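You operate a simulated robot arm through the tools that you are given. There is no shell and no other tool. Be economical: measure what you need, move in short steps, check, and stop when the job is done.

Carry out the task below with a simulated robot arm. There is one attempt and no reset: what you move stays moved.

TASK
Put one of the brass blocks from the top of the green press cabinet on the brown card there.
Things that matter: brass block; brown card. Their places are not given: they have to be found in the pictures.

It is judged by the outcome, as a careful person would: the job done as asked, and still so three seconds after it is handed in. It fails if anything else is knocked over, pushed out of place, dropped, spilled or broken.

THE ROBOT
A 6-joint arm with a two-finger parallel gripper, fixed in place. Base frame: the origin is at the foot of the arm, x ahead of it, y to its left, z up; the work surface is at about z = 0. Lengths are in m, angles in rad, forces in N, time in s.
With the tool pointing down near the work surface it reaches from about 0.16 to 0.42 m from the base axis. Its first joint turns from -1.152 to 1.152 rad. Payload 1.57 kg.
Tool frame: the origin (TCP) lies between the finger pads and is the grasp point; the fingertips stand 0.03 m ahead of it; z points along the fingers, y is the line along which they close. The gripper opens to 0.08 m. The fingers are 0.017 m wide and 0.012 m thick; the gripper's body (0.04 by 0.082 m) begins 0.08 m behind the TCP.
Orientation is that of the tool frame in the base frame, as [roll, pitch, yaw] about the fixed x, y, z axes, in that order (R = Rz(yaw) Ry(pitch) Rx(roll)). With the fingers straight down and closing along the base's y, the tool's x points along the base's -x, its y along +y and its z along -z.

THE INTERFACE
- The arm moves only by the tool apply_moves. Its argument "targets" is a list of rows, each an object (a shift or turn left out is 0, a gripper value left out holds the last) with "delta_rot": the turn, a rotation vector about the tool's x, y, z in rad, a list of three; "slide": the shift along the tool's x, y, z in m, a list of three; "grip": the opening in per cent of the stroke, from 0 (shut) to 100 (fully open). In form: [{"delta_rot": [rx, ry, rz], "slide": [dx, dy, dz], "grip": grip}, ...]. A call has 1 to 10 rows; each row shifts and turns the commanded pose from where the row before left it, along the tool's axes as they then stand. A row lasts 0.2 s, in which the tool goes at most 0.05 m and 0.15 rad; a call with a longer step from one row to the next is refused whole, and so is a gripper value outside its range. A pose out of reach is approached as far as the arm can. The call stops where the force on the tool passes 40 N (or 10 N more than at its start, if that is more) or the arm is blocked; 0.2 s more then pass. The fingers move at their own pace (about 0.153 m/s each) and stop on an object; they squeeze with about 28 N. The grip force told is the motor's: it shows also when the fingers shut on nothing. Time passes only in rows, and 0.2 s behind the last, so rows that do not move let the fingers close. It gives the time, the measured TCP pose, the force on the tool (base axes), the opening and the grip force at its end, in the units of the frame above (readings bear some noise), and new pictures: "show" is both (left out), scene, wrist or none.
- Cameras (640 x 400 px; columns grow to the right, rows downward): "scene" is fixed at [0.0472, -0.326, 0.4232]; the picture's right is [0.84, -0.55, 0.00], its down [-0.32, -0.49, -0.81] and it looks along [0.45, 0.68, -0.58] (base axes); focal length 311 px, centre (320, 200). "wrist" rides on the gripper at [-0.032, 0, -0.078] in the tool frame; the picture's right is [0.00, -1.00, 0.00], its down [0.97, 0.00, -0.24] and it looks along [0.24, 0.00, 0.97] (tool axes); focal length 218 px, centre (320, 200).
- probe_pixels(camera, pixels): there is no depth. For up to 12 entries [column, row, z] of the newest picture of that camera ("zoom" is the newest enlarged one), the place [x, y] in the base frame at which the ray of that pixel passes the height z, good to about 0.002 m. No time passes.
- inspect(camera, box): a new picture of the part [left, top, right, bottom] of that camera's present view, enlarged. No time passes.
- sign_off(): hands the job in; it is judged then, once.

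Work in short steps. Measure before you move; look again where a grasp or a placing could have gone wrong, and mend it. You have 60 turns and 120 pictures in all, the two below and enlarged ones among them. Open the gripper and draw the arm clear of the work before you hand the job in, unless the task says otherwise; then end with one line.

The tools are called after "Request:" by a JSON object that holds its "api" and its "payload". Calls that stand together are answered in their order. apply_moves: Moves the arm, as the interface text tells. Its arguments: {"type":"object","properties":{"targets":{"type":"array"},"show":{"type":"string","enum":["both","scene","wrist","none"]}},"required":["targets"]} The other tools are called the same way: probe_pixels (camera, pixels) gives the place at which the rays of pixels pass given heights; inspect (camera, box) takes an enlarged picture of a part of a camera's view; sign_off () hands the job in.

At the start:

```text
time: 0.0
ee_pos: [0.2261, 0.1495, 0.2409]
ee_rot: [3.137, -0.001, -3.141]
ft_force: [-0.2, 0.8, 1.0]
opening: 0.0801
grasp_force: 0.0
```

scene: 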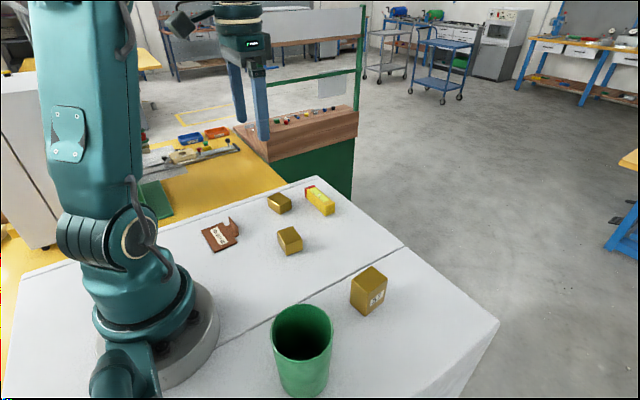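
wrist: 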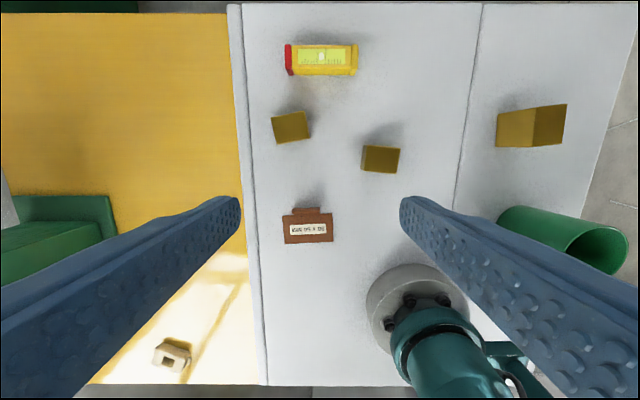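

I'll enlarge the region with the brass-coloured blocks and the brown object to identify them.

Request:
{"api": "inspect", "payload": {"camera": "scene", "box": [180, 170, 420, 320]}}

Request:
{"api": "inspect", "payload": {"camera": "wrist", "box": [230, 20, 430, 260]}}

Request:
{"api": "inspect", "payload": {"camera": "scene", "box": [120, 80, 370, 240]}}

```text
2.67 times, centred on (300, 245) of scene
```

zoom: 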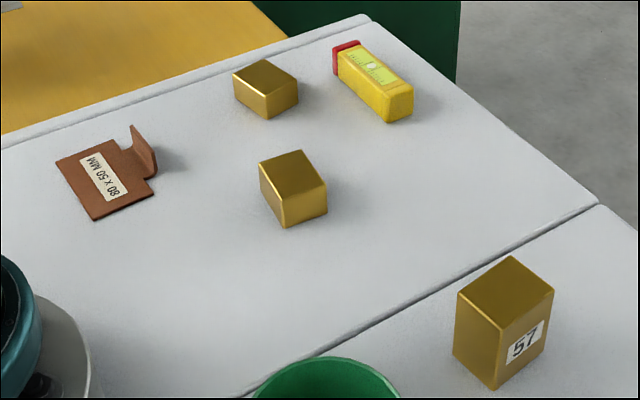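

```text
1.67 times, centred on (330, 140) of wrist
```

zoom: 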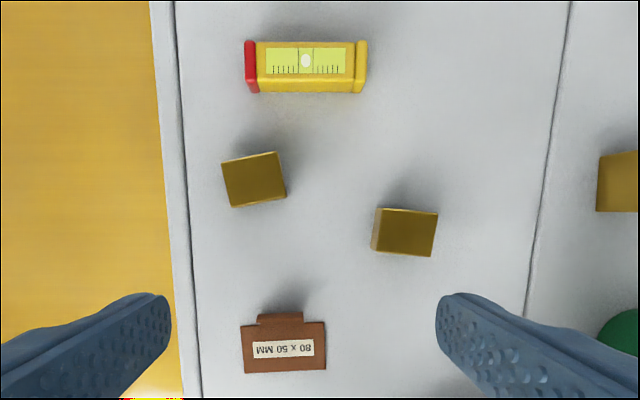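

```text
2.50 times, centred on (245, 160) of scene
```

zoom: 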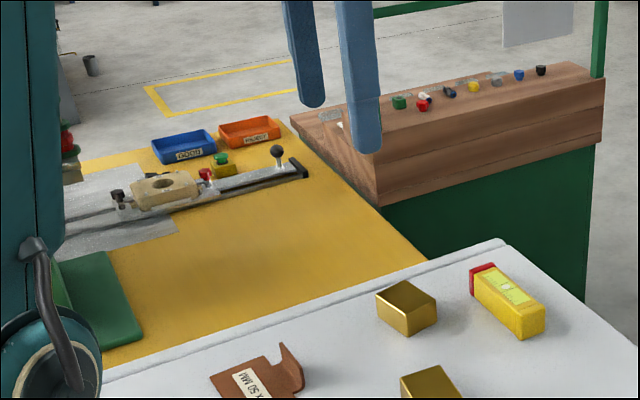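

The brown card (wrist ~(308,228)) has an upturned tab at its far side; the nearest plain brass block is at wrist ~(381,159). I probe the card corners and block corners at different heights.

Request:
{"api": "probe_pixels", "payload": {"camera": "wrist", "pixels": [[282.6, 214.4, 0.0], [333.6, 212.6, 0.0], [333.6, 241.4, 0.0], [284.4, 244.4, 0.0], [292.8, 209, 0.015], [319.8, 207.2, 0.015], [365.4, 144.8, 0.025], [400.8, 147.2, 0.025], [396.6, 173.6, 0.025], [364, 171, 0.025], [360.6, 169.4, 0.0]]}}

Request:
{"api": "probe_pixels", "payload": {"camera": "scene", "pixels": [[286.9, 255.1, 0], [302.6, 249.9, 0], [285, 244.3, 0.025], [302.6, 239, 0.025], [277.1, 231.1, 0.025], [292.9, 226.3, 0.025], [285, 244.3, 0.03], [302.6, 239, 0.03], [277.1, 231.1, 0.03], [292.9, 226.3, 0.03], [285, 244.3, 0.02], [278, 239.5, 0]]}}

Request:
{"api": "inspect", "payload": {"camera": "wrist", "box": [340, 120, 420, 190]}}

Request:
{"api": "inspect", "payload": {"camera": "scene", "box": [190, 200, 320, 270]}}

```text
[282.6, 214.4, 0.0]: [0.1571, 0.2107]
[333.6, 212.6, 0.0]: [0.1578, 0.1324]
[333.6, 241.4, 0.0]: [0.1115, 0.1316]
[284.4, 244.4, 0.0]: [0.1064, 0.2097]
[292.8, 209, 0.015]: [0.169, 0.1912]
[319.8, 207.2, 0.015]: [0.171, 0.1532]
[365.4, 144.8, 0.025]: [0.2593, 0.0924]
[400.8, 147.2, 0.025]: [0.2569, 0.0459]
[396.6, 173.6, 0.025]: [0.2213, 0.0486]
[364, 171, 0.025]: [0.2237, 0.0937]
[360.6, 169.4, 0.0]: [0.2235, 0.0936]
```

```text
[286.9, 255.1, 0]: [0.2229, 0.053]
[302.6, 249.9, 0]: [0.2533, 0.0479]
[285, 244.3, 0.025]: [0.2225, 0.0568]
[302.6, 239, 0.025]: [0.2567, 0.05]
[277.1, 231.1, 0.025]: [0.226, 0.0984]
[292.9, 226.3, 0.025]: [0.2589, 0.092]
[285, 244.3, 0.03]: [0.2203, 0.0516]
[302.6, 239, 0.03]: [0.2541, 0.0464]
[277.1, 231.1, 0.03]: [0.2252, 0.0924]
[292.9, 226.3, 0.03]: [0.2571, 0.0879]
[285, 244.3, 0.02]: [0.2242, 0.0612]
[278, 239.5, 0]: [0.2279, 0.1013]
```

```text
5.71 times, centred on (380, 155) of wrist
```

zoom: 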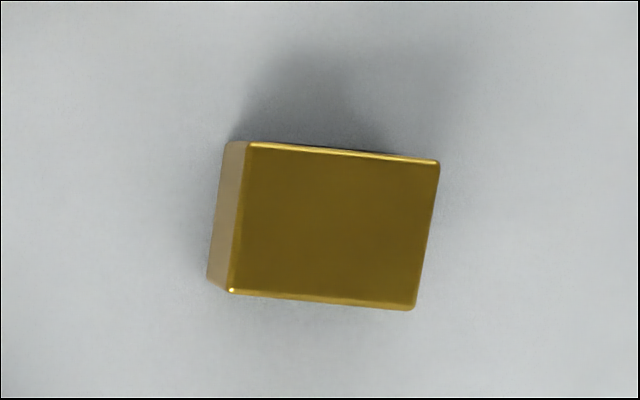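

```text
4.92 times, centred on (255, 235) of scene
```

zoom: 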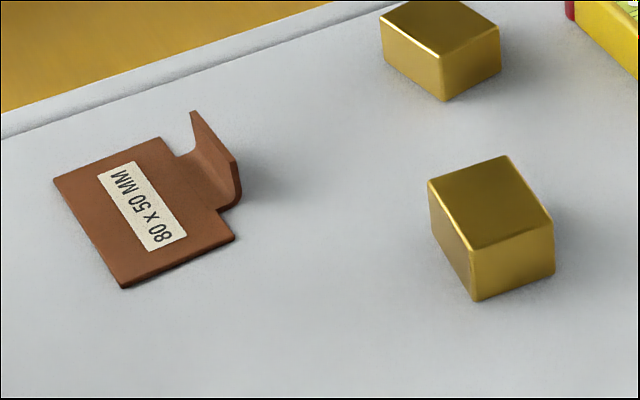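

Block: about 35×42×29 mm, centre ≈(0.239,0.069), turned about −0.12 rad. Card centre ≈(0.132,0.171), tab on its +x side. I move above the block, turn to match, and check.

Request:
{"api": "apply_moves", "payload": {"targets": [{"slide": [-0.0032, -0.0201, 0.035], "grip": 100}, {"slide": [-0.0032, -0.0201, 0.035]}, {"slide": [-0.0032, -0.0201, 0.035]}, {"slide": [-0.0033, -0.0201, 0.035]}, {"delta_rot": [0, 0, 0.12]}, {}]}}

```text
time: 1.4
ee_pos: [0.238, 0.07, 0.1023]
ee_rot: [3.138, -0.002, 3.02]
ft_force: [0.5, 0.2, -0.5]
opening: 0.0797
grasp_force: 0.0
```

scene: 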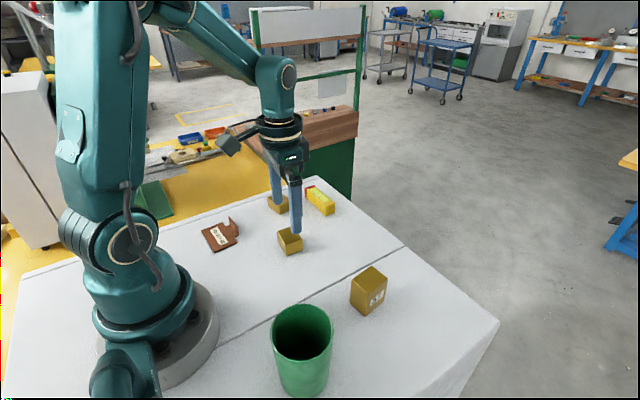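
wrist: 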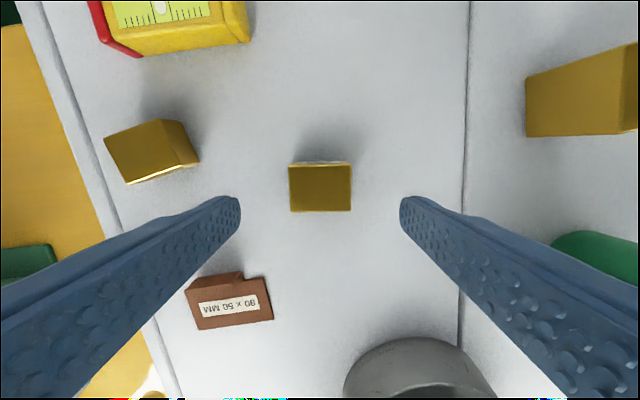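

The block looks square to the fingers at wrist (320,188). I probe its top corners to refine the centre.

Request:
{"api": "probe_pixels", "payload": {"camera": "wrist", "pixels": [[288.5, 166, 0.029], [350.5, 166, 0.029], [350, 211, 0.029], [289.5, 212, 0.029], [319.5, 189, 0.029], [195, 286, 0.003], [264, 278, 0.003], [273, 319, 0.003], [201, 330, 0.003]]}}

```text
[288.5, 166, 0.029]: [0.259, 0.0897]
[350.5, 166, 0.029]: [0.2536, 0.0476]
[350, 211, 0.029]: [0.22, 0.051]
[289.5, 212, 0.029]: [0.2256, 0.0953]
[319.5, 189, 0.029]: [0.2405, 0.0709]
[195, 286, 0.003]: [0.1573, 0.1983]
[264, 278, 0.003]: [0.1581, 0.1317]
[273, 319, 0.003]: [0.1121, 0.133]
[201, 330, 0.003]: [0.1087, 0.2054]
```

Centre ≈(0.2395,0.071), well under the TCP. I go straight down to z≈0.035 and shut the fingers.

Request:
{"api": "apply_moves", "payload": {"targets": [{"slide": [-0.0015, 0.0008, 0.03]}, {"slide": [0, 0, 0.025]}, {"slide": [0, 0, 0.012]}, {}, {"grip": 0}, {}, {}]}}

```text
time: 3.0
ee_pos: [0.24, 0.0725, 0.0345]
ee_rot: [3.137, -0.002, 3.023]
ft_force: [0.0, -0.3, -0.4]
opening: 0.0446
grasp_force: 28.3
```

scene: 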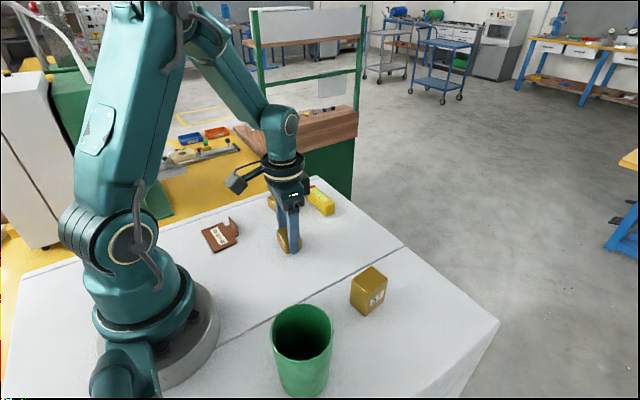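
wrist: 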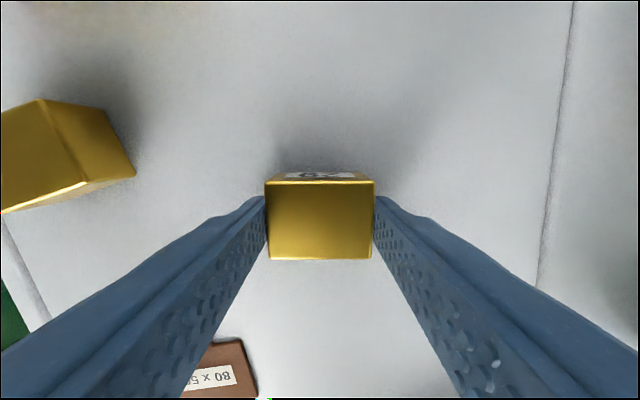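

Grip is 28 N on a 44.6 mm opening, so the block is held. I lift, turn back square, and carry it above the card.

Request:
{"api": "apply_moves", "payload": {"targets": [{"slide": [0, 0, -0.03]}, {"slide": [0, 0, -0.03]}, {"delta_rot": [0, 0, -0.12]}, {"slide": [0.0265, 0.0245, 0]}, {"slide": [0.0265, 0.0245, 0]}, {"slide": [0.0265, 0.0245, 0]}, {"slide": [0.0265, 0.0245, 0]}, {}, {}]}}

```text
time: 5.0
ee_pos: [0.1337, 0.1688, 0.0951]
ee_rot: [3.137, 0.0, 3.142]
ft_force: [0.5, -0.7, -4.5]
opening: 0.0448
grasp_force: 27.8
```

scene: 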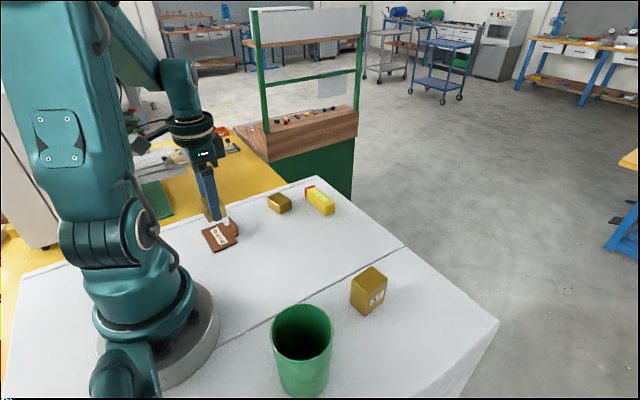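
wrist: 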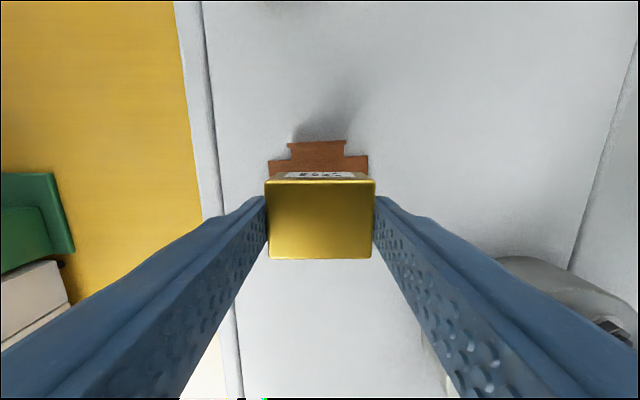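

The block hangs above the card. I probe the block's top (z≈0.09) and the card's visible corners and tab to check the offset.

Request:
{"api": "probe_pixels", "payload": {"camera": "wrist", "pixels": [[265, 182, 0.0895], [375, 182, 0.0895], [371, 259, 0.0895], [268, 259, 0.0895], [269, 161, 0.003], [368, 156, 0.003], [289, 143, 0.02], [345, 140, 0.02], [290, 160, 0.003]]}}

Request:
{"api": "inspect", "payload": {"camera": "wrist", "box": [240, 120, 400, 220]}}

Request:
{"api": "inspect", "payload": {"camera": "scene", "box": [170, 180, 270, 260]}}

```text
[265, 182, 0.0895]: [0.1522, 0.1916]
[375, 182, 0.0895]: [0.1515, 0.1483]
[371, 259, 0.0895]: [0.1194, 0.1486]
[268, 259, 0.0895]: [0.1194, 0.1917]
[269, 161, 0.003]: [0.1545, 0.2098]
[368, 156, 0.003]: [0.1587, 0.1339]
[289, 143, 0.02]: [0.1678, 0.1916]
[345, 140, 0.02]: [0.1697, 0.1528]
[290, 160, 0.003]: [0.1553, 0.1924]
```

```text
4.00 times, centred on (320, 170) of wrist
```

zoom: 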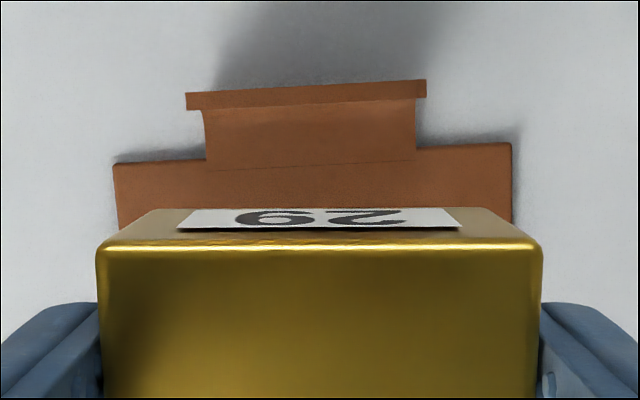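

```text
5.00 times, centred on (220, 220) of scene
```

zoom: 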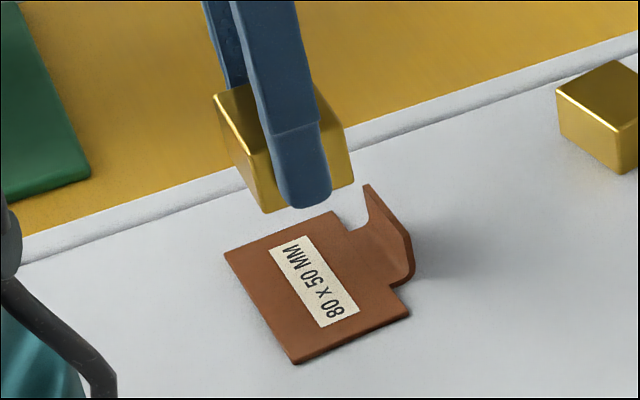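

Block centre ≈(0.1355,0.170), card centre ≈(0.1325,0.171) with ~+0.05 rad yaw. I correct that and descend most of the way, leaving a few millimetres.

Request:
{"api": "apply_moves", "payload": {"targets": [{"slide": [0.003, 0.001, 0], "delta_rot": [0, 0, -0.05]}, {"slide": [0, 0, 0.025]}, {"slide": [0, 0, 0.02]}, {"slide": [0, 0, 0.008]}, {}, {}]}}

Request:
{"api": "inspect", "payload": {"camera": "scene", "box": [170, 190, 270, 270]}}

```text
time: 6.4
ee_pos: [0.1309, 0.1711, 0.041]
ee_rot: [3.136, 0.0, -3.091]
ft_force: [0.7, 0.0, -3.9]
opening: 0.0447
grasp_force: 28.0
```

scene: 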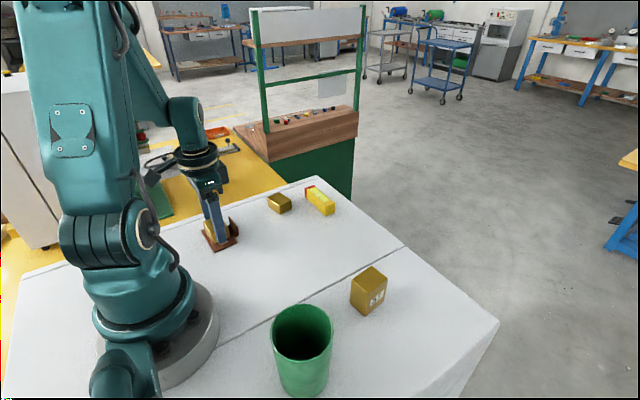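
wrist: 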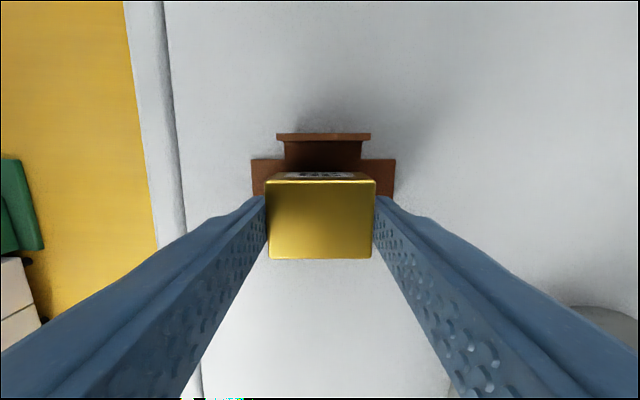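

```text
5.00 times, centred on (220, 230) of scene
```

zoom: 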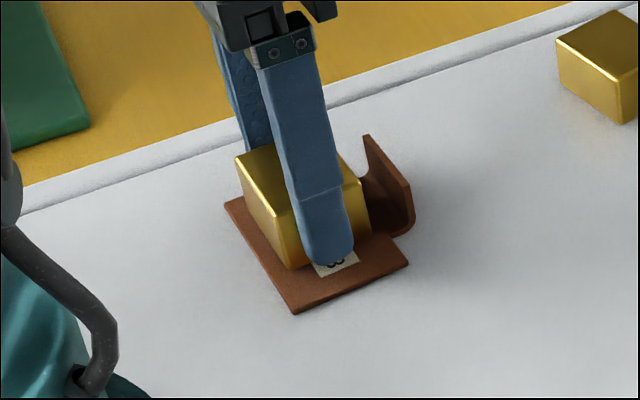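

The block is aligned over the card, a few mm above it. I creep down in 1 mm steps, watching the force.

Request:
{"api": "apply_moves", "payload": {"targets": [{"slide": [0, 0, 0.001]}, {"slide": [0, 0, 0.001]}, {"slide": [0, 0, 0.001]}, {}], "show": "none"}}

```text
time: 7.4
ee_pos: [0.1307, 0.171, 0.038]
ee_rot: [3.138, 0.0, -3.09]
ft_force: [-1.3, -0.2, 9.8]
opening: 0.0448
grasp_force: 28.1
```

Force changed from −3.9 to +9.8 N, so the block rests on the card (TCP z 0.038). I ease the fingers open and retreat straight up.

Request:
{"api": "apply_moves", "payload": {"targets": [{"grip": 75}, {}, {}]}}

```text
time: 8.2
ee_pos: [0.1319, 0.1711, 0.0383]
ee_rot: [3.138, -0.001, -3.091]
ft_force: [0.3, 0.7, 0.3]
opening: 0.0602
grasp_force: 0.0
```

scene: 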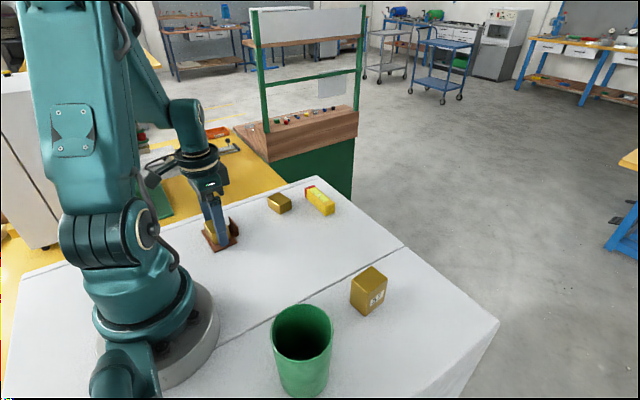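
wrist: 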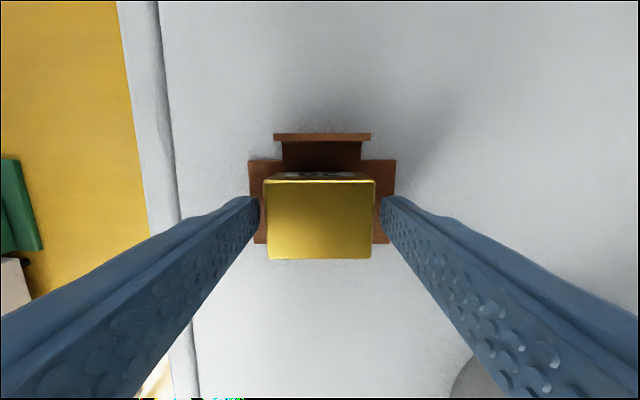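

The fingers are clear on both sides. I rise straight up by 0.14 m and move away, then check.

Request:
{"api": "apply_moves", "payload": {"targets": [{"slide": [0, 0, -0.02]}, {"slide": [0, 0, -0.04]}, {"slide": [0, 0, -0.04]}, {"slide": [0, 0, -0.04]}, {"slide": [-0.04, -0.02, -0.01]}, {"slide": [-0.03, -0.02, 0]}, {}, {}]}}

Request:
{"api": "inspect", "payload": {"camera": "scene", "box": [170, 190, 270, 270]}}

Request:
{"api": "inspect", "payload": {"camera": "wrist", "box": [200, 150, 400, 330]}}

```text
time: 10.0
ee_pos: [0.2037, 0.1324, 0.1883]
ee_rot: [3.138, 0.0, -3.09]
ft_force: [-0.7, -0.3, -0.6]
opening: 0.0599
grasp_force: 0.1
```

scene: 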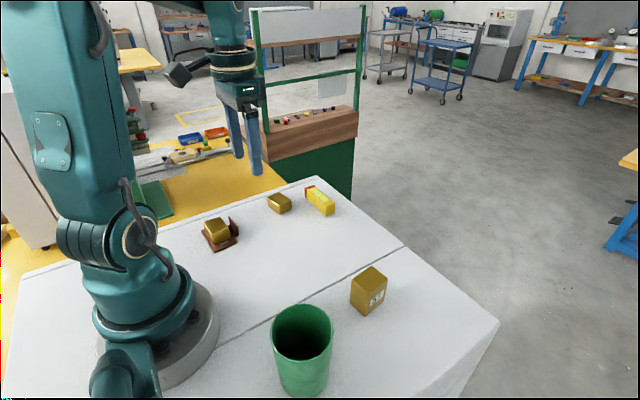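
wrist: 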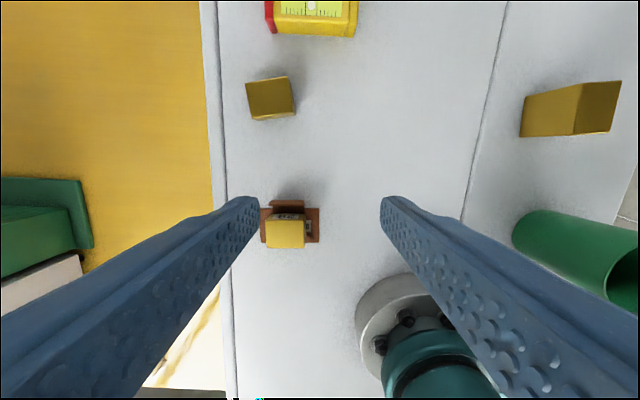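

```text
5.00 times, centred on (220, 230) of scene
```

zoom: 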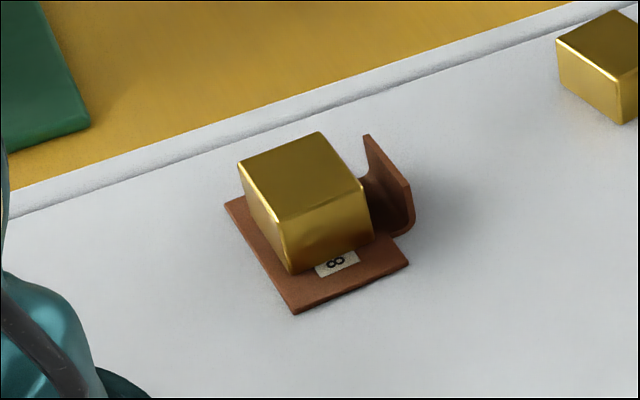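

```text
2.22 times, centred on (300, 240) of wrist
```

zoom: 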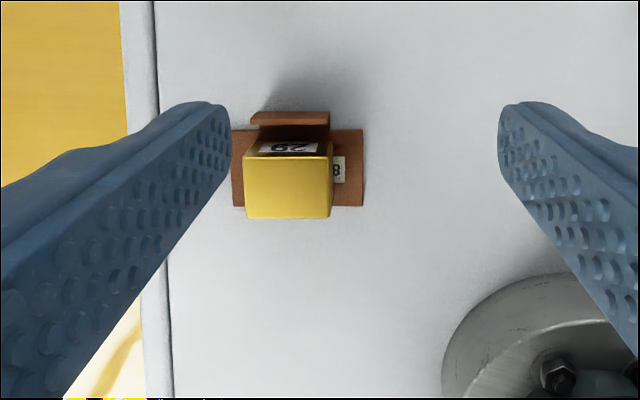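

The block sits flat and fully on the card, the card has not shifted, and nothing else moved. The gripper is open and clear, so I hand in.

Request:
{"api": "sign_off", "payload": {}}

```text
The job is handed in.
```

One brass block from the cabinet top now sits flat on the brown card, with the gripper open and clear and nothing else disturbed.
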